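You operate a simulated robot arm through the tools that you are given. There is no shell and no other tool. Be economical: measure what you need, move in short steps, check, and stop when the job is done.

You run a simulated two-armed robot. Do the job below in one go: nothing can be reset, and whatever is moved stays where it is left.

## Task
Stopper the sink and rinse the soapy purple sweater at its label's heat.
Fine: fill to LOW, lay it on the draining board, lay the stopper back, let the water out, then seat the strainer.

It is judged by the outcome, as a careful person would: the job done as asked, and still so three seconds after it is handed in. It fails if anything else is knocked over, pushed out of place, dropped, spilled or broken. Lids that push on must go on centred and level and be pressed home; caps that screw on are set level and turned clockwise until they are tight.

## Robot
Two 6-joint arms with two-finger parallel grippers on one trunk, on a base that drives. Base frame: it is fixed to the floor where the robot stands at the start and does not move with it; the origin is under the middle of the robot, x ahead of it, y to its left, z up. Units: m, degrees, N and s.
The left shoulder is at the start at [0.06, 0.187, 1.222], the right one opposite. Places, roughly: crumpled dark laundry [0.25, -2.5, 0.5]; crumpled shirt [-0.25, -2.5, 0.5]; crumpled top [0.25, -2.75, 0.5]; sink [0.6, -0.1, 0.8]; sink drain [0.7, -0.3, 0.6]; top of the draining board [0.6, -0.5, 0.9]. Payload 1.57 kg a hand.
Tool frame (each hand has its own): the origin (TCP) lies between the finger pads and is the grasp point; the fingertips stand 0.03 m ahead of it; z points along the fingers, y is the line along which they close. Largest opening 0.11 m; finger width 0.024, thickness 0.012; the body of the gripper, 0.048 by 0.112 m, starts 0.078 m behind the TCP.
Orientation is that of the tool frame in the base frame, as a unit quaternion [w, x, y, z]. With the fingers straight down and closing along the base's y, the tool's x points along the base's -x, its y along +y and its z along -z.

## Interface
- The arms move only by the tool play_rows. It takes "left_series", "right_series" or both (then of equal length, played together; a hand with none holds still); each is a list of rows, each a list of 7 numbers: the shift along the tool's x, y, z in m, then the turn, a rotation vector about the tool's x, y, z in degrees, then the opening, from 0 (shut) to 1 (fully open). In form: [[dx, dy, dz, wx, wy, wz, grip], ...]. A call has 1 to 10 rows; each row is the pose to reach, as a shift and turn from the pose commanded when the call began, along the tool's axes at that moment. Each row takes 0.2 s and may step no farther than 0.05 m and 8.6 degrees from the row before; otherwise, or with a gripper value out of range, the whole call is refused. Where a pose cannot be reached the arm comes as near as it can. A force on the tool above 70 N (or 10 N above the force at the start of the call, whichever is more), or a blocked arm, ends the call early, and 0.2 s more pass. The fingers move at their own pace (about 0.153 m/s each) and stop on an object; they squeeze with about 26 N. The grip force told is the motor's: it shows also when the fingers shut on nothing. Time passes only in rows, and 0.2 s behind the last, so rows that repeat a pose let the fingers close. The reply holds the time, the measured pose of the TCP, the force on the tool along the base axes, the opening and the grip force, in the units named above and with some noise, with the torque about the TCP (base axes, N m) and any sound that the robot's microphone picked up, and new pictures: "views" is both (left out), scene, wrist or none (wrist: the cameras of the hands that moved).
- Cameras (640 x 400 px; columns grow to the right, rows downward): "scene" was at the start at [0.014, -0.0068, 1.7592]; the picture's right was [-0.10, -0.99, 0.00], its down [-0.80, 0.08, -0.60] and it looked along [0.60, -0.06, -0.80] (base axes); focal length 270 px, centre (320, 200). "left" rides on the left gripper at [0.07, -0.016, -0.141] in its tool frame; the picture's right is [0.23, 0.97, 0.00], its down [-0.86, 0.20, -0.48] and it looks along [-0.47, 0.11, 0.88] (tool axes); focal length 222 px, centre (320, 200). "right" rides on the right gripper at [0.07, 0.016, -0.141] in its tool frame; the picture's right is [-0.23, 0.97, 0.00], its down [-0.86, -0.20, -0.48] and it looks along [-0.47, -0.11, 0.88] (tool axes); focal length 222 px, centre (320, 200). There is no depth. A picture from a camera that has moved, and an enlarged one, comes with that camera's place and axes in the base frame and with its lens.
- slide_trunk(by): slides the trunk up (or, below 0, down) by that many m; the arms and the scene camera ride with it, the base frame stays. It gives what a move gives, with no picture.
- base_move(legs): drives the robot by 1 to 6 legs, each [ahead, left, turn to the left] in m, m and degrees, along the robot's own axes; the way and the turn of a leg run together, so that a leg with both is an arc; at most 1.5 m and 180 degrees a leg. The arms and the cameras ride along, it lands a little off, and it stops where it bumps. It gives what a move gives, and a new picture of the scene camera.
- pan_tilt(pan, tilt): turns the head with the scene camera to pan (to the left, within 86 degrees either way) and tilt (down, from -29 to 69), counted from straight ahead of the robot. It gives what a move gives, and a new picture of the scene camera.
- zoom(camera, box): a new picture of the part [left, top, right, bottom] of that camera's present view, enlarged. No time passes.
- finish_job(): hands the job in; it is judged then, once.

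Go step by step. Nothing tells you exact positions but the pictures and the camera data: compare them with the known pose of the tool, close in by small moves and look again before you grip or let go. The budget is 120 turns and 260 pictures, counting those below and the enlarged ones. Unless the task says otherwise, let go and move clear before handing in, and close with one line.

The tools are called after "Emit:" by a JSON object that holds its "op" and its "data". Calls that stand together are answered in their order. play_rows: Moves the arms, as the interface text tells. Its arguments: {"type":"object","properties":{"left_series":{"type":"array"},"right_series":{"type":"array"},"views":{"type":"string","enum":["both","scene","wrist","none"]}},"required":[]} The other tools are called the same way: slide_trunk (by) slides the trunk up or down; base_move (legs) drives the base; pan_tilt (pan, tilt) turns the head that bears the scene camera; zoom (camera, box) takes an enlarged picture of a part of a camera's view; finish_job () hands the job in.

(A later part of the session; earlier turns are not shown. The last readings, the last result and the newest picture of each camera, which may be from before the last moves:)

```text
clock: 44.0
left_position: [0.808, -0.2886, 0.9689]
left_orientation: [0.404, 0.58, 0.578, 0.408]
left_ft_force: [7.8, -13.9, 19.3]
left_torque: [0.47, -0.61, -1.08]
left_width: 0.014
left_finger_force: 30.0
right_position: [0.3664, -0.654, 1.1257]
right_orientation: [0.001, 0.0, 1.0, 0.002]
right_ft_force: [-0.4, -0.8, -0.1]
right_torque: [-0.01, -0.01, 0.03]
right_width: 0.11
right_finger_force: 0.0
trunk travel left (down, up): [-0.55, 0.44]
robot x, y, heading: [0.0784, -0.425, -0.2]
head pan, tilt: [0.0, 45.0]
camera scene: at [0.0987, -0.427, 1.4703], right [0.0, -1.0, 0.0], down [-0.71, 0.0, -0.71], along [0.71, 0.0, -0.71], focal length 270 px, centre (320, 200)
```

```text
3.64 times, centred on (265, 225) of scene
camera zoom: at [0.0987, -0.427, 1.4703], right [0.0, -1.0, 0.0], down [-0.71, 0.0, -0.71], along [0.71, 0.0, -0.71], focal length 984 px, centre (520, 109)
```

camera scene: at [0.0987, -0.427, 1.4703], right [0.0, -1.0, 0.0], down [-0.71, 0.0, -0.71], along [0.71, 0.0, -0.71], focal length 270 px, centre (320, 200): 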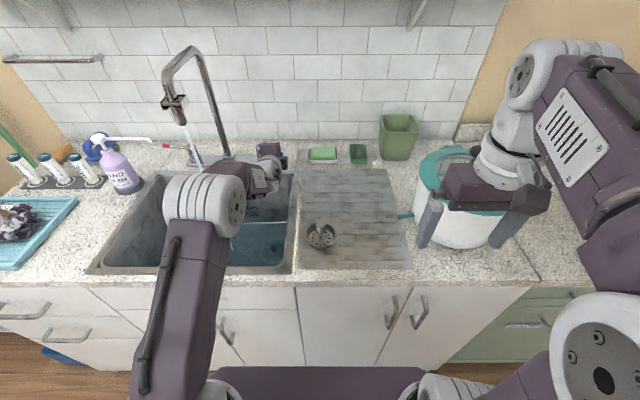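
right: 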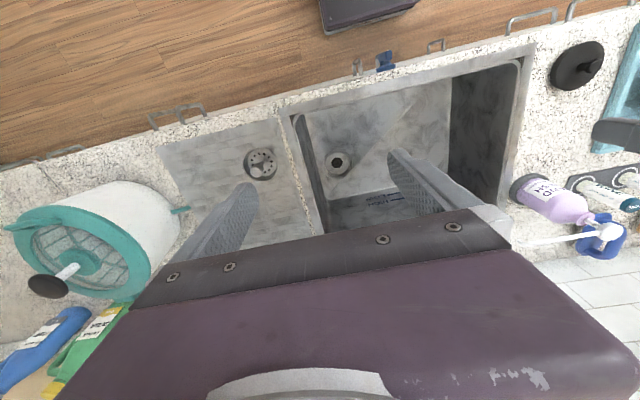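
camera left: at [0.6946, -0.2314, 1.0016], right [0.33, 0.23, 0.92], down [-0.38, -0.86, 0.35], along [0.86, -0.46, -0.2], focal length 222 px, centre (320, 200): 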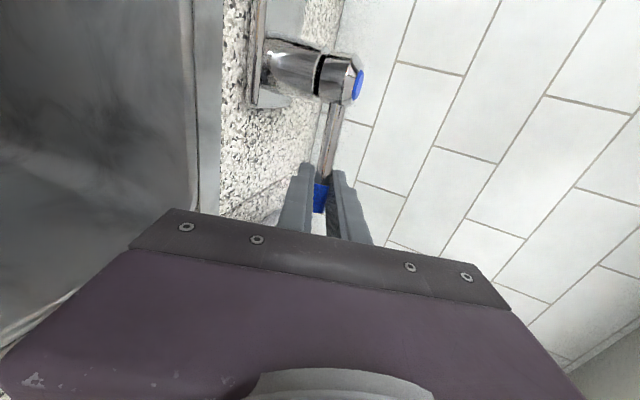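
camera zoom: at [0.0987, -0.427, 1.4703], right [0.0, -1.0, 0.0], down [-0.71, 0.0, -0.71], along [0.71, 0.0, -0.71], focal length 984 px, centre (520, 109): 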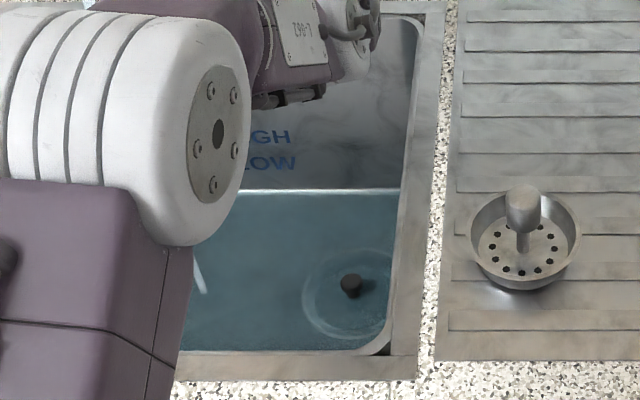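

Emit:
{"op": "play_rows", "data": {"left_series": [[0, 0, 0, 0, 0, 0, 0], [0, 0, 0, 0, 0, 0, 0], [0, 0, 0, 0, 0, 0, 0], [0, 0, 0, 0, 0, 0, 0], [0, 0, 0, 0, 0, 0, 0], [0, 0, 0, 0, 0, 0, 0], [0, 0, 0, 0, 0, 0, 0], [0, 0, 0, 0, 0, 0, 0]], "views": "none"}}

Emit:
{"op": "zoom", "data": {"camera": "scene", "box": [220, 170, 310, 280]}}

```text
clock: 45.8
left_position: [0.8093, -0.2886, 0.9688]
left_orientation: [0.404, 0.58, 0.578, 0.408]
left_ft_force: [6.3, -13.2, 19.4]
left_torque: [0.47, -0.62, -1.02]
left_width: 0.0138
left_finger_force: 30.5
right_position: [0.3673, -0.655, 1.1254]
right_orientation: [0.001, 0.0, 1.0, 0.002]
right_ft_force: [-0.7, -0.2, 0.3]
right_torque: [0.0, 0.01, 0.02]
right_width: 0.1099
right_finger_force: 0.0
trunk travel left (down, up): [-0.55, 0.44]
robot x, y, heading: [0.0771, -0.4239, 0.0]
head pan, tilt: [0.0, 45.0]
```

```text
3.64 times, centred on (265, 225) of scene
camera zoom: at [0.0986, -0.4269, 1.4703], right [0.0, -1.0, 0.0], down [-0.71, 0.0, -0.71], along [0.71, 0.0, -0.71], focal length 984 px, centre (520, 109)
```

zoom: 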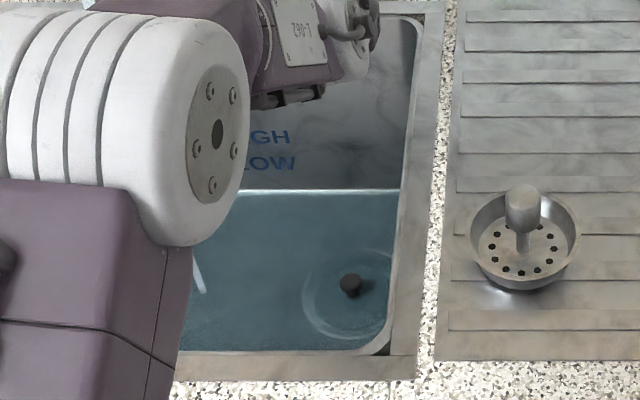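

Rising slowly; I hold and wait in a batch.

Emit:
{"op": "play_rows", "data": {"left_series": [[0, 0, 0, 0, 0, 0, 0], [0, 0, 0, 0, 0, 0, 0], [0, 0, 0, 0, 0, 0, 0], [0, 0, 0, 0, 0, 0, 0], [0, 0, 0, 0, 0, 0, 0], [0, 0, 0, 0, 0, 0, 0], [0, 0, 0, 0, 0, 0, 0], [0, 0, 0, 0, 0, 0, 0], [0, 0, 0, 0, 0, 0, 0], [0, 0, 0, 0, 0, 0, 0]], "views": "none"}}

Emit:
{"op": "play_rows", "data": {"left_series": [[0, 0, 0, 0, 0, 0, 0], [0, 0, 0, 0, 0, 0, 0], [0, 0, 0, 0, 0, 0, 0], [0, 0, 0, 0, 0, 0, 0], [0, 0, 0, 0, 0, 0, 0], [0, 0, 0, 0, 0, 0, 0], [0, 0, 0, 0, 0, 0, 0], [0, 0, 0, 0, 0, 0, 0], [0, 0, 0, 0, 0, 0, 0], [0, 0, 0, 0, 0, 0, 0]], "views": "none"}}

Emit:
{"op": "zoom", "data": {"camera": "scene", "box": [220, 170, 310, 280]}}

```text
clock: 48.0
left_position: [0.8086, -0.2877, 0.9691]
left_orientation: [0.404, 0.581, 0.578, 0.408]
left_ft_force: [5.7, -12.6, 20.1]
left_torque: [0.54, -0.62, -0.97]
left_width: 0.0142
left_finger_force: 31.3
right_position: [0.3659, -0.6541, 1.1257]
right_orientation: [0.0, 0.0, 1.0, 0.002]
right_ft_force: [0.3, -0.1, 0.1]
right_torque: [0.01, 0.01, 0.01]
right_width: 0.1101
right_finger_force: 0.1
trunk travel left (down, up): [-0.55, 0.44]
robot x, y, heading: [0.0788, -0.4254, 0.0]
head pan, tilt: [0.0, 45.0]
```

```text
clock: 50.2
left_position: [0.8091, -0.2878, 0.9697]
left_orientation: [0.404, 0.58, 0.579, 0.407]
left_ft_force: [5.9, -11.7, 19.3]
left_torque: [0.54, -0.66, -0.84]
left_width: 0.0141
left_finger_force: 30.8
right_position: [0.3661, -0.6544, 1.1245]
right_orientation: [0.001, 0.0, 1.0, 0.002]
right_ft_force: [-0.6, -0.5, 0.0]
right_torque: [0.02, 0.0, -0.01]
right_width: 0.1101
right_finger_force: 0.1
trunk travel left (down, up): [-0.55, 0.44]
robot x, y, heading: [0.0799, -0.4242, -0.1]
head pan, tilt: [0.0, 45.0]
```

```text
3.64 times, centred on (265, 225) of scene
camera zoom: at [0.0983, -0.4265, 1.4703], right [0.0, -1.0, 0.0], down [-0.71, 0.0, -0.71], along [0.71, 0.0, -0.71], focal length 984 px, centre (520, 109)
```

zoom: 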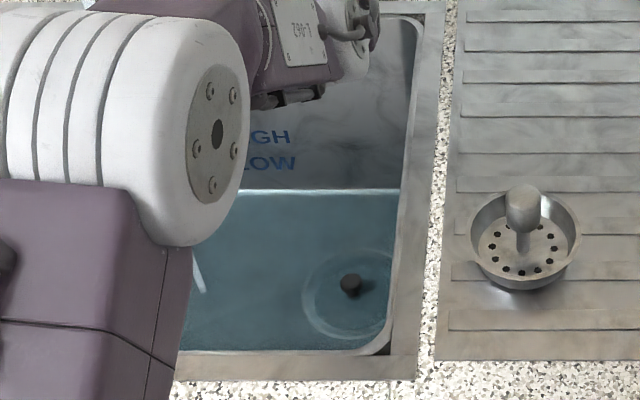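

Emit:
{"op": "zoom", "data": {"camera": "scene", "box": [275, 210, 305, 235]}}

Emit:
{"op": "play_rows", "data": {"left_series": [[0, 0, 0, 0, 0, 0, 0], [0, 0, 0, 0, 0, 0, 0], [0, 0, 0, 0, 0, 0, 0], [0, 0, 0, 0, 0, 0, 0], [0, 0, 0, 0, 0, 0, 0], [0, 0, 0, 0, 0, 0, 0], [0, 0, 0, 0, 0, 0, 0], [0, 0, 0, 0, 0, 0, 0], [0, 0, 0, 0, 0, 0, 0], [0, 0, 0, 0, 0, 0, 0]], "views": "none"}}

Emit:
{"op": "play_rows", "data": {"left_series": [[0, 0, 0, 0, 0, 0, 0], [0, 0, 0, 0, 0, 0, 0], [0, 0, 0, 0, 0, 0, 0], [0, 0, 0, 0, 0, 0, 0], [0, 0, 0, 0, 0, 0, 0], [0, 0, 0, 0, 0, 0, 0], [0, 0, 0, 0, 0, 0, 0], [0, 0, 0, 0, 0, 0, 0], [0, 0, 0, 0, 0, 0, 0], [0, 0, 0, 0, 0, 0, 0]], "views": "none"}}

Emit:
{"op": "zoom", "data": {"camera": "scene", "box": [275, 210, 305, 235]}}

```text
16.00 times, centred on (290, 222) of scene
camera zoom: at [0.0983, -0.4265, 1.4703], right [0.0, -1.0, 0.0], down [-0.71, 0.0, -0.71], along [0.71, 0.0, -0.71], focal length 4328 px, centre (800, -160)
```

zoom: 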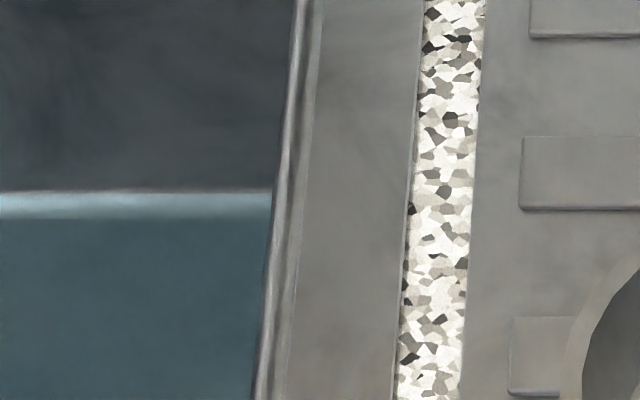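

```text
clock: 52.4
left_position: [0.8084, -0.287, 0.9686]
left_orientation: [0.405, 0.58, 0.579, 0.406]
left_ft_force: [5.7, -10.9, 18.8]
left_torque: [0.57, -0.64, -0.86]
left_width: 0.014
left_finger_force: 30.3
right_position: [0.367, -0.653, 1.1253]
right_orientation: [0.0, 0.0, 1.0, 0.001]
right_ft_force: [0.6, 0.4, -0.5]
right_torque: [0.0, 0.0, 0.0]
right_width: 0.1103
right_finger_force: 0.1
trunk travel left (down, up): [-0.55, 0.44]
robot x, y, heading: [0.0762, -0.4274, -0.1]
head pan, tilt: [0.0, 45.0]
```

```text
clock: 54.6
left_position: [0.8078, -0.2876, 0.9695]
left_orientation: [0.404, 0.58, 0.578, 0.407]
left_ft_force: [4.9, -10.1, 18.6]
left_torque: [0.59, -0.68, -0.81]
left_width: 0.0142
left_finger_force: 30.8
right_position: [0.3656, -0.6539, 1.1252]
right_orientation: [0.001, 0.0, 1.0, 0.001]
right_ft_force: [0.4, 0.1, -0.5]
right_torque: [0.05, -0.03, -0.03]
right_width: 0.1099
right_finger_force: 0.0
trunk travel left (down, up): [-0.55, 0.44]
robot x, y, heading: [0.08, -0.4236, -0.2]
head pan, tilt: [0.0, 45.0]
```

```text
16.00 times, centred on (290, 222) of scene
camera zoom: at [0.0981, -0.4262, 1.4703], right [0.0, -1.0, 0.0], down [-0.71, 0.0, -0.71], along [0.71, 0.0, -0.71], focal length 4328 px, centre (800, -160)
```

zoom: 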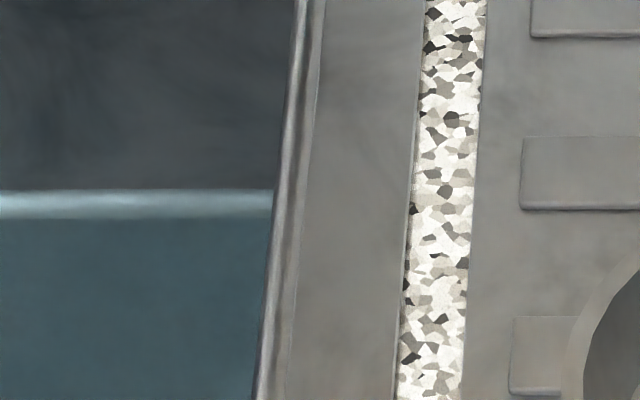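

The level creeps up too slowly; I open the lever wider.

Emit:
{"op": "play_rows", "data": {"left_series": [[0.007, -0.002, -0.006, 0, 0, 0, 0], [0.015, -0.004, -0.011, 0, 0, 0, 0], [0.022, -0.005, -0.014, 0, 0, 0, 0], [0.029, -0.0058, -0.016, 0, 0, 0, 0]], "views": "both"}}

```text
clock: 55.6
left_position: [0.7985, -0.278, 0.9699]
left_orientation: [0.395, 0.581, 0.584, 0.408]
left_ft_force: [5.8, -21.3, 6.1]
left_torque: [0.44, -0.7, -1.43]
left_width: 0.0164
left_finger_force: 32.2
left hand out of reach, approached as far as the arm can: row 2, 3, 4
right_position: [0.3685, -0.6565, 1.1236]
right_orientation: [0.001, 0.001, 1.0, 0.001]
right_ft_force: [0.9, 0.5, 0.4]
right_torque: [0.01, 0.03, 0.01]
right_width: 0.1099
right_finger_force: 0.1
trunk travel left (down, up): [-0.55, 0.44]
robot x, y, heading: [0.0764, -0.4245, -0.2]
head pan, tilt: [0.0, 45.0]
camera scene: at [0.1006, -0.4286, 1.47], right [0.0, -1.0, 0.0], down [-0.71, 0.0, -0.71], along [0.71, 0.0, -0.71], focal length 270 px, centre (320, 200)
camera left: at [0.6608, -0.2107, 1.006], right [0.34, 0.22, 0.91], down [-0.36, -0.86, 0.35], along [0.87, -0.45, -0.22], focal length 222 px, centre (320, 200)
```

scene: 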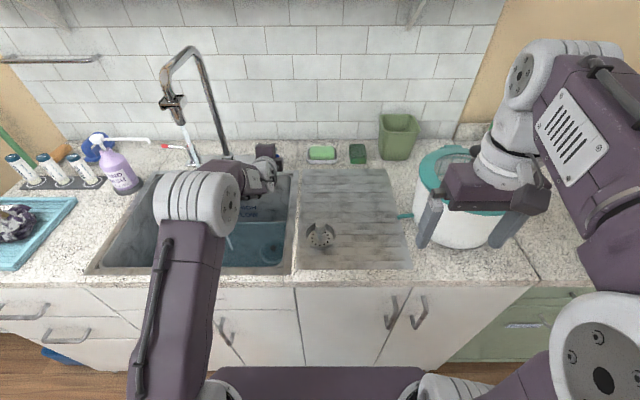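
left: 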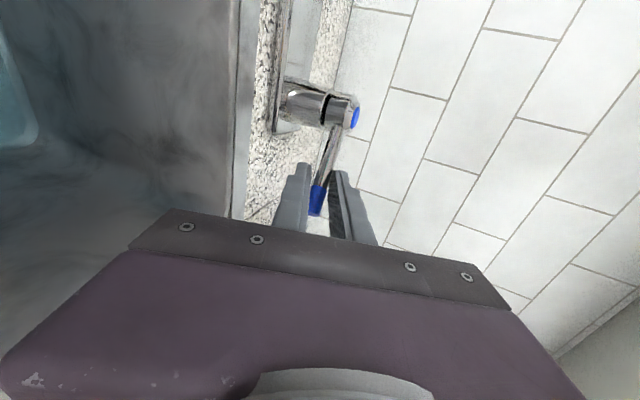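

Emit:
{"op": "play_rows", "data": {"left_series": [[0, 0, 0, 0, 0, 0, 0], [0, 0, 0, 0, 0, 0, 0], [0, 0, 0, 0, 0, 0, 0], [0, 0, 0, 0, 0, 0, 0], [0, 0, 0, 0, 0, 0, 0], [0, 0, 0, 0, 0, 0, 0], [0, 0, 0, 0, 0, 0, 0], [0, 0, 0, 0, 0, 0, 0], [0, 0, 0, 0, 0, 0, 0], [0, 0, 0, 0, 0, 0, 0]], "views": "none"}}

Emit:
{"op": "play_rows", "data": {"left_series": [[0, 0, 0, 0, 0, 0, 0], [0, 0, 0, 0, 0, 0, 0], [0, 0, 0, 0, 0, 0, 0], [0, 0, 0, 0, 0, 0, 0], [0, 0, 0, 0, 0, 0, 0], [0, 0, 0, 0, 0, 0, 0], [0, 0, 0, 0, 0, 0, 0], [0, 0, 0, 0, 0, 0, 0], [0, 0, 0, 0, 0, 0, 0], [0, 0, 0, 0, 0, 0, 0]], "views": "none"}}

Emit:
{"op": "zoom", "data": {"camera": "scene", "box": [275, 210, 305, 235]}}

Emit:
{"op": "zoom", "data": {"camera": "scene", "box": [220, 170, 310, 280]}}

```text
clock: 57.8
left_position: [0.7982, -0.277, 0.9708]
left_orientation: [0.395, 0.58, 0.584, 0.407]
left_ft_force: [-13.3, -22.7, -15.3]
left_torque: [0.68, -0.5, -0.68]
left_width: 0.0167
left_finger_force: 32.0
right_position: [0.368, -0.6543, 1.1244]
right_orientation: [0.0, -0.001, 1.0, 0.001]
right_ft_force: [-0.4, 0.8, 0.4]
right_torque: [0.0, 0.0, 0.0]
right_width: 0.11
right_finger_force: 0.2
trunk travel left (down, up): [-0.55, 0.44]
robot x, y, heading: [0.0784, -0.4225, -0.0]
head pan, tilt: [0.0, 45.0]
```

```text
clock: 60.0
left_position: [0.7981, -0.2765, 0.9719]
left_orientation: [0.396, 0.58, 0.584, 0.408]
left_ft_force: [-14.0, -21.3, -17.8]
left_torque: [0.62, -0.5, -0.51]
left_width: 0.0166
left_finger_force: 31.9
right_position: [0.3684, -0.6545, 1.1233]
right_orientation: [0.001, 0.0, 1.0, 0.001]
right_ft_force: [1.2, 0.5, 0.6]
right_torque: [0.01, -0.02, 0.02]
right_width: 0.11
right_finger_force: 0.0
trunk travel left (down, up): [-0.55, 0.44]
robot x, y, heading: [0.0805, -0.4254, -0.4]
head pan, tilt: [0.0, 45.0]
```

```text
16.00 times, centred on (290, 222) of scene
camera zoom: at [0.101, -0.4274, 1.4701], right [0.0, -1.0, 0.0], down [-0.71, 0.0, -0.71], along [0.71, 0.0, -0.71], focal length 4328 px, centre (800, -160)
```

zoom: 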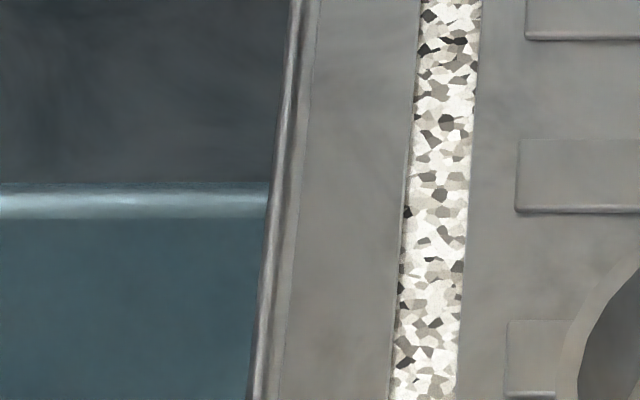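

```text
3.64 times, centred on (265, 225) of scene
camera zoom: at [0.101, -0.4274, 1.4701], right [0.0, -1.0, 0.0], down [-0.71, 0.0, -0.71], along [0.71, 0.0, -0.71], focal length 984 px, centre (520, 109)
```

zoom: 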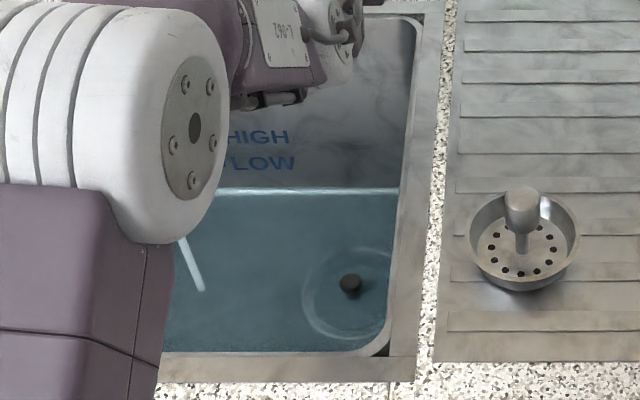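

About 0.3 mm/s with about 38 mm to go; I wait in a longer batch.

Emit:
{"op": "play_rows", "data": {"left_series": [[0, 0, 0, 0, 0, 0, 0], [0, 0, 0, 0, 0, 0, 0], [0, 0, 0, 0, 0, 0, 0], [0, 0, 0, 0, 0, 0, 0], [0, 0, 0, 0, 0, 0, 0], [0, 0, 0, 0, 0, 0, 0], [0, 0, 0, 0, 0, 0, 0], [0, 0, 0, 0, 0, 0, 0], [0, 0, 0, 0, 0, 0, 0], [0, 0, 0, 0, 0, 0, 0]], "views": "none"}}

Emit:
{"op": "play_rows", "data": {"left_series": [[0, 0, 0, 0, 0, 0, 0], [0, 0, 0, 0, 0, 0, 0], [0, 0, 0, 0, 0, 0, 0], [0, 0, 0, 0, 0, 0, 0], [0, 0, 0, 0, 0, 0, 0], [0, 0, 0, 0, 0, 0, 0], [0, 0, 0, 0, 0, 0, 0], [0, 0, 0, 0, 0, 0, 0], [0, 0, 0, 0, 0, 0, 0], [0, 0, 0, 0, 0, 0, 0]], "views": "none"}}

Emit:
{"op": "play_rows", "data": {"left_series": [[0, 0, 0, 0, 0, 0, 0], [0, 0, 0, 0, 0, 0, 0], [0, 0, 0, 0, 0, 0, 0], [0, 0, 0, 0, 0, 0, 0], [0, 0, 0, 0, 0, 0, 0], [0, 0, 0, 0, 0, 0, 0], [0, 0, 0, 0, 0, 0, 0], [0, 0, 0, 0, 0, 0, 0], [0, 0, 0, 0, 0, 0, 0], [0, 0, 0, 0, 0, 0, 0]], "views": "none"}}

Emit:
{"op": "play_rows", "data": {"left_series": [[0, 0, 0, 0, 0, 0, 0], [0, 0, 0, 0, 0, 0, 0], [0, 0, 0, 0, 0, 0, 0], [0, 0, 0, 0, 0, 0, 0], [0, 0, 0, 0, 0, 0, 0], [0, 0, 0, 0, 0, 0, 0], [0, 0, 0, 0, 0, 0, 0], [0, 0, 0, 0, 0, 0, 0], [0, 0, 0, 0, 0, 0, 0], [0, 0, 0, 0, 0, 0, 0]], "views": "none"}}

Emit:
{"op": "play_rows", "data": {"left_series": [[0, 0, 0, 0, 0, 0, 0], [0, 0, 0, 0, 0, 0, 0], [0, 0, 0, 0, 0, 0, 0], [0, 0, 0, 0, 0, 0, 0], [0, 0, 0, 0, 0, 0, 0], [0, 0, 0, 0, 0, 0, 0], [0, 0, 0, 0, 0, 0, 0], [0, 0, 0, 0, 0, 0, 0], [0, 0, 0, 0, 0, 0, 0], [0, 0, 0, 0, 0, 0, 0]], "views": "none"}}

Emit:
{"op": "play_rows", "data": {"left_series": [[0, 0, 0, 0, 0, 0, 0], [0, 0, 0, 0, 0, 0, 0], [0, 0, 0, 0, 0, 0, 0], [0, 0, 0, 0, 0, 0, 0], [0, 0, 0, 0, 0, 0, 0], [0, 0, 0, 0, 0, 0, 0], [0, 0, 0, 0, 0, 0, 0], [0, 0, 0, 0, 0, 0, 0], [0, 0, 0, 0, 0, 0, 0], [0, 0, 0, 0, 0, 0, 0]], "views": "none"}}

Emit:
{"op": "zoom", "data": {"camera": "scene", "box": [220, 170, 310, 280]}}

```text
clock: 62.2
left_position: [0.7988, -0.2757, 0.9715]
left_orientation: [0.395, 0.58, 0.584, 0.409]
left_ft_force: [-13.5, -21.6, -17.8]
left_torque: [0.65, -0.5, -0.53]
left_width: 0.0166
left_finger_force: 31.8
right_position: [0.3681, -0.6569, 1.1237]
right_orientation: [0.0, 0.0, 1.0, 0.001]
right_ft_force: [-0.1, 1.0, 0.4]
right_torque: [-0.01, 0.01, 0.01]
right_width: 0.1102
right_finger_force: 0.0
trunk travel left (down, up): [-0.55, 0.44]
robot x, y, heading: [0.0752, -0.4205, 0.1]
head pan, tilt: [0.0, 45.0]
```

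```text
clock: 64.4
left_position: [0.7996, -0.2766, 0.9706]
left_orientation: [0.395, 0.58, 0.584, 0.407]
left_ft_force: [-13.1, -20.5, -17.9]
left_torque: [0.64, -0.47, -0.55]
left_width: 0.0167
left_finger_force: 32.0
right_position: [0.3681, -0.6542, 1.125]
right_orientation: [-0.001, 0.0, 1.0, 0.002]
right_ft_force: [0.3, -0.3, -0.6]
right_torque: [0.0, -0.03, -0.01]
right_width: 0.1099
right_finger_force: 0.1
trunk travel left (down, up): [-0.55, 0.44]
robot x, y, heading: [0.081, -0.4255, -0.2]
head pan, tilt: [0.0, 45.0]
```

```text
clock: 66.6
left_position: [0.7995, -0.2767, 0.9703]
left_orientation: [0.396, 0.58, 0.584, 0.407]
left_ft_force: [-12.9, -20.5, -18.4]
left_torque: [0.65, -0.46, -0.55]
left_width: 0.0166
left_finger_force: 31.3
right_position: [0.369, -0.6545, 1.124]
right_orientation: [0.0, 0.0, 1.0, 0.002]
right_ft_force: [-0.5, 0.0, 0.7]
right_torque: [-0.03, -0.01, 0.02]
right_width: 0.1102
right_finger_force: 0.0
trunk travel left (down, up): [-0.55, 0.44]
robot x, y, heading: [0.0782, -0.4199, 0.3]
head pan, tilt: [0.0, 45.0]
```

```text
clock: 68.8
left_position: [0.7999, -0.2753, 0.9714]
left_orientation: [0.395, 0.58, 0.584, 0.407]
left_ft_force: [-12.7, -20.9, -17.8]
left_torque: [0.65, -0.48, -0.52]
left_width: 0.0167
left_finger_force: 31.6
right_position: [0.3693, -0.6557, 1.1241]
right_orientation: [0.0, 0.0, 1.0, 0.001]
right_ft_force: [-0.2, -0.3, 0.2]
right_torque: [-0.03, 0.01, -0.01]
right_width: 0.1101
right_finger_force: 0.0
trunk travel left (down, up): [-0.55, 0.44]
robot x, y, heading: [0.0788, -0.4258, 0.0]
head pan, tilt: [0.0, 45.0]
```

```text
clock: 71.0
left_position: [0.7978, -0.2749, 0.9716]
left_orientation: [0.396, 0.58, 0.584, 0.407]
left_ft_force: [-13.3, -20.1, -17.5]
left_torque: [0.68, -0.51, -0.55]
left_width: 0.0165
left_finger_force: 32.0
right_position: [0.3682, -0.6549, 1.1248]
right_orientation: [0.0, -0.001, 1.0, 0.001]
right_ft_force: [-0.9, 0.6, 0.1]
right_torque: [-0.01, 0.0, -0.01]
right_width: 0.1099
right_finger_force: 0.0
trunk travel left (down, up): [-0.55, 0.44]
robot x, y, heading: [0.0778, -0.4221, -0.1]
head pan, tilt: [0.0, 45.0]
```

```text
clock: 73.2
left_position: [0.7985, -0.2757, 0.9707]
left_orientation: [0.395, 0.58, 0.584, 0.408]
left_ft_force: [-13.6, -19.6, -17.1]
left_torque: [0.68, -0.49, -0.53]
left_width: 0.0163
left_finger_force: 31.6
right_position: [0.3685, -0.6537, 1.1236]
right_orientation: [-0.001, 0.0, 1.0, 0.001]
right_ft_force: [-0.5, 0.0, -0.7]
right_torque: [0.04, 0.04, -0.02]
right_width: 0.11
right_finger_force: 0.1
trunk travel left (down, up): [-0.55, 0.44]
robot x, y, heading: [0.0816, -0.4219, 0.0]
head pan, tilt: [0.0, 45.0]
```

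```text
3.64 times, centred on (265, 225) of scene
camera zoom: at [0.1015, -0.4271, 1.4701], right [0.0, -1.0, 0.0], down [-0.71, 0.0, -0.71], along [0.71, 0.0, -0.71], focal length 984 px, centre (520, 109)
```

zoom: 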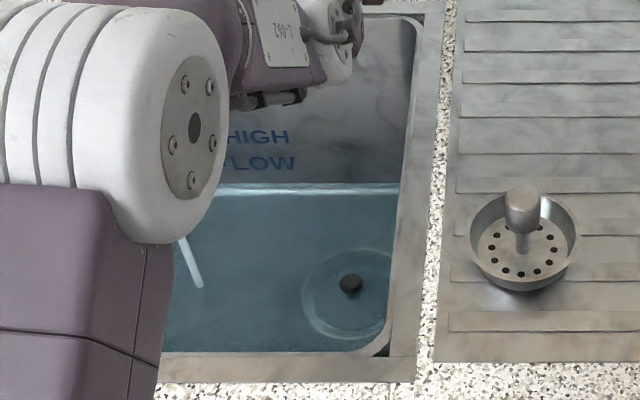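

Rising faster now (line 183 → LOW at about 163). Continue.

Emit:
{"op": "play_rows", "data": {"left_series": [[0, 0, 0, 0, 0, 0, 0], [0, 0, 0, 0, 0, 0, 0], [0, 0, 0, 0, 0, 0, 0], [0, 0, 0, 0, 0, 0, 0], [0, 0, 0, 0, 0, 0, 0], [0, 0, 0, 0, 0, 0, 0], [0, 0, 0, 0, 0, 0, 0], [0, 0, 0, 0, 0, 0, 0], [0, 0, 0, 0, 0, 0, 0], [0, 0, 0, 0, 0, 0, 0]], "views": "none"}}

Emit:
{"op": "play_rows", "data": {"left_series": [[0, 0, 0, 0, 0, 0, 0], [0, 0, 0, 0, 0, 0, 0], [0, 0, 0, 0, 0, 0, 0], [0, 0, 0, 0, 0, 0, 0], [0, 0, 0, 0, 0, 0, 0], [0, 0, 0, 0, 0, 0, 0], [0, 0, 0, 0, 0, 0, 0], [0, 0, 0, 0, 0, 0, 0], [0, 0, 0, 0, 0, 0, 0], [0, 0, 0, 0, 0, 0, 0]], "views": "none"}}

Emit:
{"op": "play_rows", "data": {"left_series": [[0, 0, 0, 0, 0, 0, 0], [0, 0, 0, 0, 0, 0, 0], [0, 0, 0, 0, 0, 0, 0], [0, 0, 0, 0, 0, 0, 0], [0, 0, 0, 0, 0, 0, 0], [0, 0, 0, 0, 0, 0, 0], [0, 0, 0, 0, 0, 0, 0], [0, 0, 0, 0, 0, 0, 0], [0, 0, 0, 0, 0, 0, 0], [0, 0, 0, 0, 0, 0, 0]], "views": "none"}}

Emit:
{"op": "play_rows", "data": {"left_series": [[0, 0, 0, 0, 0, 0, 0], [0, 0, 0, 0, 0, 0, 0], [0, 0, 0, 0, 0, 0, 0], [0, 0, 0, 0, 0, 0, 0], [0, 0, 0, 0, 0, 0, 0], [0, 0, 0, 0, 0, 0, 0], [0, 0, 0, 0, 0, 0, 0], [0, 0, 0, 0, 0, 0, 0], [0, 0, 0, 0, 0, 0, 0], [0, 0, 0, 0, 0, 0, 0]], "views": "none"}}

Emit:
{"op": "play_rows", "data": {"left_series": [[0, 0, 0, 0, 0, 0, 0], [0, 0, 0, 0, 0, 0, 0], [0, 0, 0, 0, 0, 0, 0], [0, 0, 0, 0, 0, 0, 0], [0, 0, 0, 0, 0, 0, 0], [0, 0, 0, 0, 0, 0, 0], [0, 0, 0, 0, 0, 0, 0], [0, 0, 0, 0, 0, 0, 0], [0, 0, 0, 0, 0, 0, 0], [0, 0, 0, 0, 0, 0, 0]], "views": "none"}}

Emit:
{"op": "play_rows", "data": {"left_series": [[0, 0, 0, 0, 0, 0, 0], [0, 0, 0, 0, 0, 0, 0], [0, 0, 0, 0, 0, 0, 0], [0, 0, 0, 0, 0, 0, 0], [0, 0, 0, 0, 0, 0, 0], [0, 0, 0, 0, 0, 0, 0], [0, 0, 0, 0, 0, 0, 0], [0, 0, 0, 0, 0, 0, 0], [0, 0, 0, 0, 0, 0, 0], [0, 0, 0, 0, 0, 0, 0]], "views": "none"}}

Emit:
{"op": "play_rows", "data": {"left_series": [[0, 0, 0, 0, 0, 0, 0], [0, 0, 0, 0, 0, 0, 0], [0, 0, 0, 0, 0, 0, 0], [0, 0, 0, 0, 0, 0, 0], [0, 0, 0, 0, 0, 0, 0], [0, 0, 0, 0, 0, 0, 0], [0, 0, 0, 0, 0, 0, 0], [0, 0, 0, 0, 0, 0, 0], [0, 0, 0, 0, 0, 0, 0], [0, 0, 0, 0, 0, 0, 0]], "views": "none"}}

Emit:
{"op": "play_rows", "data": {"left_series": [[0, 0, 0, 0, 0, 0, 0], [0, 0, 0, 0, 0, 0, 0], [0, 0, 0, 0, 0, 0, 0], [0, 0, 0, 0, 0, 0, 0], [0, 0, 0, 0, 0, 0, 0], [0, 0, 0, 0, 0, 0, 0], [0, 0, 0, 0, 0, 0, 0], [0, 0, 0, 0, 0, 0, 0], [0, 0, 0, 0, 0, 0, 0], [0, 0, 0, 0, 0, 0, 0]], "views": "none"}}

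Emit:
{"op": "zoom", "data": {"camera": "scene", "box": [220, 170, 310, 280]}}

```text
clock: 75.4
left_position: [0.7995, -0.2742, 0.9714]
left_orientation: [0.395, 0.579, 0.585, 0.407]
left_ft_force: [-12.0, -18.2, -17.7]
left_torque: [0.71, -0.46, -0.54]
left_width: 0.0165
left_finger_force: 32.0
right_position: [0.3678, -0.6544, 1.1241]
right_orientation: [0.0, 0.0, 1.0, 0.002]
right_ft_force: [-0.6, 0.4, -0.1]
right_torque: [0.02, 0.04, 0.02]
right_width: 0.1096
right_finger_force: 0.1
trunk travel left (down, up): [-0.55, 0.44]
robot x, y, heading: [0.0809, -0.4252, -0.0]
head pan, tilt: [0.0, 45.0]
```

```text
clock: 77.6
left_position: [0.7992, -0.2753, 0.9713]
left_orientation: [0.395, 0.58, 0.585, 0.407]
left_ft_force: [-11.5, -19.1, -17.7]
left_torque: [0.68, -0.49, -0.54]
left_width: 0.0166
left_finger_force: 31.8
right_position: [0.367, -0.6543, 1.1243]
right_orientation: [0.0, -0.001, 1.0, 0.001]
right_ft_force: [-0.7, 0.6, -0.6]
right_torque: [0.01, -0.03, -0.01]
right_width: 0.1102
right_finger_force: 0.0
trunk travel left (down, up): [-0.55, 0.44]
robot x, y, heading: [0.082, -0.4211, -0.1]
head pan, tilt: [0.0, 45.0]
```

```text
clock: 79.8
left_position: [0.7997, -0.2755, 0.971]
left_orientation: [0.396, 0.579, 0.584, 0.408]
left_ft_force: [-11.5, -17.8, -17.0]
left_torque: [0.73, -0.5, -0.46]
left_width: 0.0164
left_finger_force: 31.6
right_position: [0.3701, -0.655, 1.125]
right_orientation: [0.0, 0.0, 1.0, 0.002]
right_ft_force: [0.4, -0.7, -0.4]
right_torque: [-0.02, 0.0, 0.0]
right_width: 0.1101
right_finger_force: 0.1
trunk travel left (down, up): [-0.55, 0.44]
robot x, y, heading: [0.0806, -0.4239, -0.0]
head pan, tilt: [0.0, 45.0]
```

```text
clock: 82.0
left_position: [0.799, -0.2747, 0.9712]
left_orientation: [0.395, 0.579, 0.584, 0.408]
left_ft_force: [-11.8, -18.4, -16.9]
left_torque: [0.75, -0.51, -0.48]
left_width: 0.0162
left_finger_force: 32.0
right_position: [0.3687, -0.6537, 1.1243]
right_orientation: [0.0, 0.0, 1.0, 0.002]
right_ft_force: [-0.1, 0.2, 0.2]
right_torque: [-0.03, -0.01, 0.0]
right_width: 0.1101
right_finger_force: 0.0
trunk travel left (down, up): [-0.55, 0.44]
robot x, y, heading: [0.0799, -0.4261, 0.2]
head pan, tilt: [0.0, 45.0]
```

```text
clock: 84.2
left_position: [0.7992, -0.2751, 0.9716]
left_orientation: [0.396, 0.579, 0.584, 0.408]
left_ft_force: [-10.3, -17.9, -18.0]
left_torque: [0.72, -0.48, -0.48]
left_width: 0.0165
left_finger_force: 31.9
right_position: [0.3681, -0.6535, 1.124]
right_orientation: [0.0, 0.0, 1.0, 0.002]
right_ft_force: [-0.3, 0.5, 0.4]
right_torque: [-0.02, -0.01, -0.04]
right_width: 0.1101
right_finger_force: 0.0
trunk travel left (down, up): [-0.55, 0.44]
robot x, y, heading: [0.079, -0.423, 0.1]
head pan, tilt: [0.0, 45.0]
```

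```text
clock: 86.4
left_position: [0.7992, -0.276, 0.971]
left_orientation: [0.396, 0.579, 0.584, 0.408]
left_ft_force: [-9.6, -18.1, -17.2]
left_torque: [0.73, -0.48, -0.52]
left_width: 0.0162
left_finger_force: 31.9
right_position: [0.3691, -0.654, 1.1242]
right_orientation: [-0.001, 0.0, 1.0, 0.0]
right_ft_force: [0.2, 0.5, -0.4]
right_torque: [-0.01, 0.02, -0.01]
right_width: 0.11
right_finger_force: 0.0
trunk travel left (down, up): [-0.55, 0.44]
robot x, y, heading: [0.0806, -0.4258, 0.3]
head pan, tilt: [0.0, 45.0]
```

```text
clock: 88.6
left_position: [0.7996, -0.2742, 0.9703]
left_orientation: [0.396, 0.579, 0.585, 0.408]
left_ft_force: [-9.8, -16.0, -17.4]
left_torque: [0.67, -0.46, -0.46]
left_width: 0.0161
left_finger_force: 31.8
right_position: [0.368, -0.6533, 1.1247]
right_orientation: [0.0, 0.0, 1.0, 0.001]
right_ft_force: [0.3, 0.6, 0.2]
right_torque: [-0.01, 0.01, 0.01]
right_width: 0.1099
right_finger_force: 0.1
trunk travel left (down, up): [-0.55, 0.44]
robot x, y, heading: [0.0778, -0.4247, -0.0]
head pan, tilt: [0.0, 45.0]
```

```text
clock: 90.8
left_position: [0.7993, -0.2746, 0.9719]
left_orientation: [0.395, 0.58, 0.584, 0.408]
left_ft_force: [-9.5, -16.5, -16.4]
left_torque: [0.7, -0.51, -0.52]
left_width: 0.0164
left_finger_force: 31.9
right_position: [0.3684, -0.6543, 1.1241]
right_orientation: [0.0, 0.0, 1.0, 0.002]
right_ft_force: [0.1, -0.5, -0.7]
right_torque: [0.0, 0.03, 0.02]
right_width: 0.11
right_finger_force: 0.0
trunk travel left (down, up): [-0.55, 0.44]
robot x, y, heading: [0.0768, -0.4246, 0.3]
head pan, tilt: [0.0, 45.0]
```

```text
3.64 times, centred on (265, 225) of scene
camera zoom: at [0.102, -0.4263, 1.4701], right [0.0, -1.0, 0.0], down [-0.71, 0.0, -0.71], along [0.71, 0.0, -0.71], focal length 984 px, centre (520, 109)
```

zoom: 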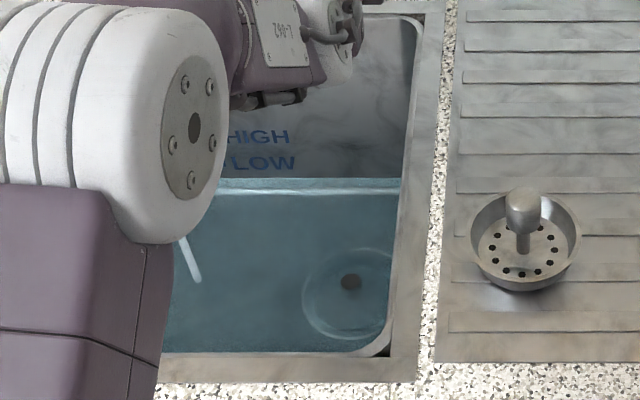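

Line now 179; about 55–60 s more. Keep waiting.

Emit:
{"op": "play_rows", "data": {"left_series": [[0, 0, 0, 0, 0, 0, 0], [0, 0, 0, 0, 0, 0, 0], [0, 0, 0, 0, 0, 0, 0], [0, 0, 0, 0, 0, 0, 0], [0, 0, 0, 0, 0, 0, 0], [0, 0, 0, 0, 0, 0, 0], [0, 0, 0, 0, 0, 0, 0], [0, 0, 0, 0, 0, 0, 0], [0, 0, 0, 0, 0, 0, 0], [0, 0, 0, 0, 0, 0, 0]], "views": "none"}}

Emit:
{"op": "play_rows", "data": {"left_series": [[0, 0, 0, 0, 0, 0, 0], [0, 0, 0, 0, 0, 0, 0], [0, 0, 0, 0, 0, 0, 0], [0, 0, 0, 0, 0, 0, 0], [0, 0, 0, 0, 0, 0, 0], [0, 0, 0, 0, 0, 0, 0], [0, 0, 0, 0, 0, 0, 0], [0, 0, 0, 0, 0, 0, 0], [0, 0, 0, 0, 0, 0, 0], [0, 0, 0, 0, 0, 0, 0]], "views": "none"}}

Emit:
{"op": "play_rows", "data": {"left_series": [[0, 0, 0, 0, 0, 0, 0], [0, 0, 0, 0, 0, 0, 0], [0, 0, 0, 0, 0, 0, 0], [0, 0, 0, 0, 0, 0, 0], [0, 0, 0, 0, 0, 0, 0], [0, 0, 0, 0, 0, 0, 0], [0, 0, 0, 0, 0, 0, 0], [0, 0, 0, 0, 0, 0, 0], [0, 0, 0, 0, 0, 0, 0], [0, 0, 0, 0, 0, 0, 0]], "views": "none"}}

Emit:
{"op": "play_rows", "data": {"left_series": [[0, 0, 0, 0, 0, 0, 0], [0, 0, 0, 0, 0, 0, 0], [0, 0, 0, 0, 0, 0, 0], [0, 0, 0, 0, 0, 0, 0], [0, 0, 0, 0, 0, 0, 0], [0, 0, 0, 0, 0, 0, 0], [0, 0, 0, 0, 0, 0, 0], [0, 0, 0, 0, 0, 0, 0], [0, 0, 0, 0, 0, 0, 0], [0, 0, 0, 0, 0, 0, 0]], "views": "none"}}

Emit:
{"op": "play_rows", "data": {"left_series": [[0, 0, 0, 0, 0, 0, 0], [0, 0, 0, 0, 0, 0, 0], [0, 0, 0, 0, 0, 0, 0], [0, 0, 0, 0, 0, 0, 0], [0, 0, 0, 0, 0, 0, 0], [0, 0, 0, 0, 0, 0, 0], [0, 0, 0, 0, 0, 0, 0], [0, 0, 0, 0, 0, 0, 0], [0, 0, 0, 0, 0, 0, 0], [0, 0, 0, 0, 0, 0, 0]], "views": "none"}}

Emit:
{"op": "play_rows", "data": {"left_series": [[0, 0, 0, 0, 0, 0, 0], [0, 0, 0, 0, 0, 0, 0], [0, 0, 0, 0, 0, 0, 0], [0, 0, 0, 0, 0, 0, 0], [0, 0, 0, 0, 0, 0, 0], [0, 0, 0, 0, 0, 0, 0], [0, 0, 0, 0, 0, 0, 0], [0, 0, 0, 0, 0, 0, 0], [0, 0, 0, 0, 0, 0, 0], [0, 0, 0, 0, 0, 0, 0]], "views": "none"}}

Emit:
{"op": "play_rows", "data": {"left_series": [[0, 0, 0, 0, 0, 0, 0], [0, 0, 0, 0, 0, 0, 0], [0, 0, 0, 0, 0, 0, 0], [0, 0, 0, 0, 0, 0, 0], [0, 0, 0, 0, 0, 0, 0], [0, 0, 0, 0, 0, 0, 0], [0, 0, 0, 0, 0, 0, 0], [0, 0, 0, 0, 0, 0, 0], [0, 0, 0, 0, 0, 0, 0], [0, 0, 0, 0, 0, 0, 0]], "views": "none"}}

Emit:
{"op": "play_rows", "data": {"left_series": [[0, 0, 0, 0, 0, 0, 0], [0, 0, 0, 0, 0, 0, 0], [0, 0, 0, 0, 0, 0, 0], [0, 0, 0, 0, 0, 0, 0], [0, 0, 0, 0, 0, 0, 0], [0, 0, 0, 0, 0, 0, 0], [0, 0, 0, 0, 0, 0, 0], [0, 0, 0, 0, 0, 0, 0], [0, 0, 0, 0, 0, 0, 0], [0, 0, 0, 0, 0, 0, 0]], "views": "none"}}

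Emit:
{"op": "play_rows", "data": {"left_series": [[0, 0, 0, 0, 0, 0, 0], [0, 0, 0, 0, 0, 0, 0], [0, 0, 0, 0, 0, 0, 0], [0, 0, 0, 0, 0, 0, 0], [0, 0, 0, 0, 0, 0, 0], [0, 0, 0, 0, 0, 0, 0], [0, 0, 0, 0, 0, 0, 0], [0, 0, 0, 0, 0, 0, 0], [0, 0, 0, 0, 0, 0, 0], [0, 0, 0, 0, 0, 0, 0]], "views": "none"}}

Emit:
{"op": "play_rows", "data": {"left_series": [[0, 0, 0, 0, 0, 0, 0], [0, 0, 0, 0, 0, 0, 0], [0, 0, 0, 0, 0, 0, 0], [0, 0, 0, 0, 0, 0, 0], [0, 0, 0, 0, 0, 0, 0], [0, 0, 0, 0, 0, 0, 0], [0, 0, 0, 0, 0, 0, 0], [0, 0, 0, 0, 0, 0, 0], [0, 0, 0, 0, 0, 0, 0], [0, 0, 0, 0, 0, 0, 0]], "views": "none"}}

Emit:
{"op": "play_rows", "data": {"left_series": [[0, 0, 0, 0, 0, 0, 0], [0, 0, 0, 0, 0, 0, 0], [0, 0, 0, 0, 0, 0, 0], [0, 0, 0, 0, 0, 0, 0], [0, 0, 0, 0, 0, 0, 0], [0, 0, 0, 0, 0, 0, 0], [0, 0, 0, 0, 0, 0, 0], [0, 0, 0, 0, 0, 0, 0], [0, 0, 0, 0, 0, 0, 0], [0, 0, 0, 0, 0, 0, 0]], "views": "none"}}

Emit:
{"op": "zoom", "data": {"camera": "scene", "box": [220, 170, 310, 280]}}

```text
clock: 93.0
left_position: [0.8004, -0.2751, 0.972]
left_orientation: [0.396, 0.579, 0.584, 0.408]
left_ft_force: [-9.3, -16.6, -17.1]
left_torque: [0.7, -0.51, -0.48]
left_width: 0.0164
left_finger_force: 31.6
right_position: [0.3685, -0.6542, 1.1235]
right_orientation: [0.0, 0.0, 1.0, 0.001]
right_ft_force: [-1.1, 0.0, -0.7]
right_torque: [0.0, 0.0, -0.01]
right_width: 0.11
right_finger_force: 0.1
trunk travel left (down, up): [-0.55, 0.44]
robot x, y, heading: [0.0798, -0.4266, -0.2]
head pan, tilt: [0.0, 45.0]
```

```text
clock: 95.2
left_position: [0.7996, -0.2753, 0.97]
left_orientation: [0.396, 0.579, 0.584, 0.408]
left_ft_force: [-7.9, -15.8, -15.8]
left_torque: [0.74, -0.48, -0.53]
left_width: 0.0163
left_finger_force: 31.6
right_position: [0.3699, -0.654, 1.1242]
right_orientation: [0.0, 0.0, 1.0, 0.001]
right_ft_force: [0.1, -0.1, -0.1]
right_torque: [-0.03, -0.01, 0.03]
right_width: 0.1099
right_finger_force: 0.1
trunk travel left (down, up): [-0.55, 0.44]
robot x, y, heading: [0.0775, -0.4227, -0.1]
head pan, tilt: [0.0, 45.0]
```

```text
clock: 97.4
left_position: [0.7996, -0.2749, 0.9716]
left_orientation: [0.396, 0.579, 0.584, 0.408]
left_ft_force: [-8.8, -14.8, -14.8]
left_torque: [0.69, -0.53, -0.47]
left_width: 0.0165
left_finger_force: 31.9
right_position: [0.3698, -0.6531, 1.1249]
right_orientation: [0.0, 0.001, 1.0, 0.0]
right_ft_force: [0.2, 0.1, 0.3]
right_torque: [-0.02, -0.02, 0.0]
right_width: 0.1101
right_finger_force: 0.1
trunk travel left (down, up): [-0.55, 0.44]
robot x, y, heading: [0.0812, -0.4258, -0.0]
head pan, tilt: [0.0, 45.0]
```

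```text
clock: 99.6
left_position: [0.7992, -0.2744, 0.9715]
left_orientation: [0.396, 0.579, 0.585, 0.407]
left_ft_force: [-8.5, -15.0, -15.3]
left_torque: [0.74, -0.54, -0.5]
left_width: 0.0161
left_finger_force: 31.4
right_position: [0.3692, -0.6533, 1.1239]
right_orientation: [-0.001, 0.0, 1.0, 0.0]
right_ft_force: [0.1, 0.3, -0.3]
right_torque: [0.01, -0.01, 0.02]
right_width: 0.11
right_finger_force: 0.1
trunk travel left (down, up): [-0.55, 0.44]
robot x, y, heading: [0.0796, -0.4235, 0.2]
head pan, tilt: [0.0, 45.0]
```

```text
clock: 101.8
left_position: [0.7998, -0.274, 0.9715]
left_orientation: [0.395, 0.58, 0.585, 0.408]
left_ft_force: [-7.2, -15.0, -16.4]
left_torque: [0.71, -0.52, -0.54]
left_width: 0.0163
left_finger_force: 31.8
right_position: [0.3691, -0.6541, 1.1243]
right_orientation: [-0.001, 0.001, 1.0, 0.002]
right_ft_force: [0.2, 0.5, 1.1]
right_torque: [0.05, -0.02, -0.02]
right_width: 0.1098
right_finger_force: 0.1
trunk travel left (down, up): [-0.55, 0.44]
robot x, y, heading: [0.0773, -0.4218, 0.3]
head pan, tilt: [0.0, 45.0]
```

```text
clock: 104.0
left_position: [0.7995, -0.2746, 0.9705]
left_orientation: [0.396, 0.579, 0.584, 0.408]
left_ft_force: [-6.6, -14.4, -16.2]
left_torque: [0.72, -0.55, -0.46]
left_width: 0.0161
left_finger_force: 31.8
right_position: [0.3696, -0.6539, 1.1246]
right_orientation: [-0.002, 0.0, 1.0, 0.001]
right_ft_force: [0.3, 0.6, 0.3]
right_torque: [-0.01, 0.0, -0.01]
right_width: 0.1098
right_finger_force: 0.1
trunk travel left (down, up): [-0.55, 0.44]
robot x, y, heading: [0.08, -0.4223, 0.1]
head pan, tilt: [0.0, 45.0]
```

```text
clock: 106.2
left_position: [0.7998, -0.2744, 0.9694]
left_orientation: [0.397, 0.579, 0.583, 0.409]
left_ft_force: [-6.0, -13.7, -15.6]
left_torque: [0.74, -0.5, -0.48]
left_width: 0.0162
left_finger_force: 31.1
right_position: [0.3697, -0.6535, 1.1244]
right_orientation: [-0.002, 0.0, 1.0, 0.0]
right_ft_force: [0.1, 0.1, -0.3]
right_torque: [-0.01, -0.03, -0.02]
right_width: 0.1101
right_finger_force: 0.0
trunk travel left (down, up): [-0.55, 0.44]
robot x, y, heading: [0.0767, -0.4261, -0.2]
head pan, tilt: [0.0, 45.0]
```

```text
clock: 108.4
left_position: [0.8003, -0.2745, 0.9709]
left_orientation: [0.397, 0.579, 0.584, 0.409]
left_ft_force: [-6.9, -13.6, -14.9]
left_torque: [0.72, -0.52, -0.49]
left_width: 0.0161
left_finger_force: 31.2
right_position: [0.3688, -0.6541, 1.1239]
right_orientation: [0.0, 0.0, 1.0, 0.0]
right_ft_force: [-0.3, -0.3, -0.5]
right_torque: [0.03, -0.01, 0.01]
right_width: 0.1101
right_finger_force: 0.0
trunk travel left (down, up): [-0.55, 0.44]
robot x, y, heading: [0.0792, -0.4208, 0.0]
head pan, tilt: [0.0, 45.0]
```

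```text
clock: 110.6
left_position: [0.7999, -0.2743, 0.9716]
left_orientation: [0.397, 0.578, 0.584, 0.408]
left_ft_force: [-5.8, -13.2, -14.8]
left_torque: [0.7, -0.53, -0.45]
left_width: 0.0163
left_finger_force: 31.1
right_position: [0.3703, -0.6537, 1.1257]
right_orientation: [0.0, 0.001, 1.0, 0.0]
right_ft_force: [0.6, 0.3, -0.7]
right_torque: [-0.02, -0.03, 0.02]
right_width: 0.1102
right_finger_force: 0.0
trunk travel left (down, up): [-0.55, 0.44]
robot x, y, heading: [0.0788, -0.4259, 0.2]
head pan, tilt: [0.0, 45.0]
```

```text
clock: 112.8
left_position: [0.8, -0.2733, 0.9709]
left_orientation: [0.397, 0.578, 0.584, 0.408]
left_ft_force: [-4.3, -12.9, -14.2]
left_torque: [0.69, -0.52, -0.51]
left_width: 0.0163
left_finger_force: 31.5
right_position: [0.3697, -0.653, 1.1249]
right_orientation: [0.0, 0.0, 1.0, 0.001]
right_ft_force: [0.7, -0.1, -0.9]
right_torque: [0.01, -0.01, 0.04]
right_width: 0.1099
right_finger_force: 0.0
trunk travel left (down, up): [-0.55, 0.44]
robot x, y, heading: [0.0806, -0.4258, 0.1]
head pan, tilt: [0.0, 45.0]
```

```text
clock: 115.0
left_position: [0.8, -0.2738, 0.9713]
left_orientation: [0.397, 0.578, 0.584, 0.409]
left_ft_force: [-4.9, -11.7, -13.2]
left_torque: [0.71, -0.53, -0.49]
left_width: 0.0163
left_finger_force: 32.1
right_position: [0.3691, -0.654, 1.125]
right_orientation: [-0.002, 0.0, 1.0, 0.001]
right_ft_force: [-0.6, -0.1, 0.7]
right_torque: [-0.03, 0.0, -0.02]
right_width: 0.1101
right_finger_force: 0.0
trunk travel left (down, up): [-0.55, 0.44]
robot x, y, heading: [0.0821, -0.4192, 0.1]
head pan, tilt: [0.0, 45.0]
```

```text
3.64 times, centred on (265, 225) of scene
camera zoom: at [0.1025, -0.4255, 1.4701], right [0.0, -1.0, 0.0], down [-0.71, 0.0, -0.71], along [0.71, 0.0, -0.71], focal length 984 px, centre (520, 109)
```

zoom: 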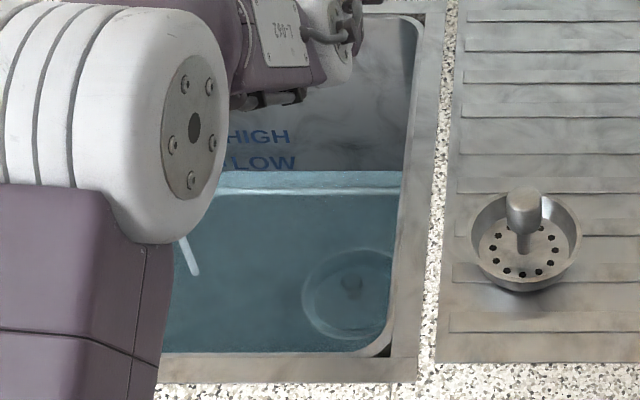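

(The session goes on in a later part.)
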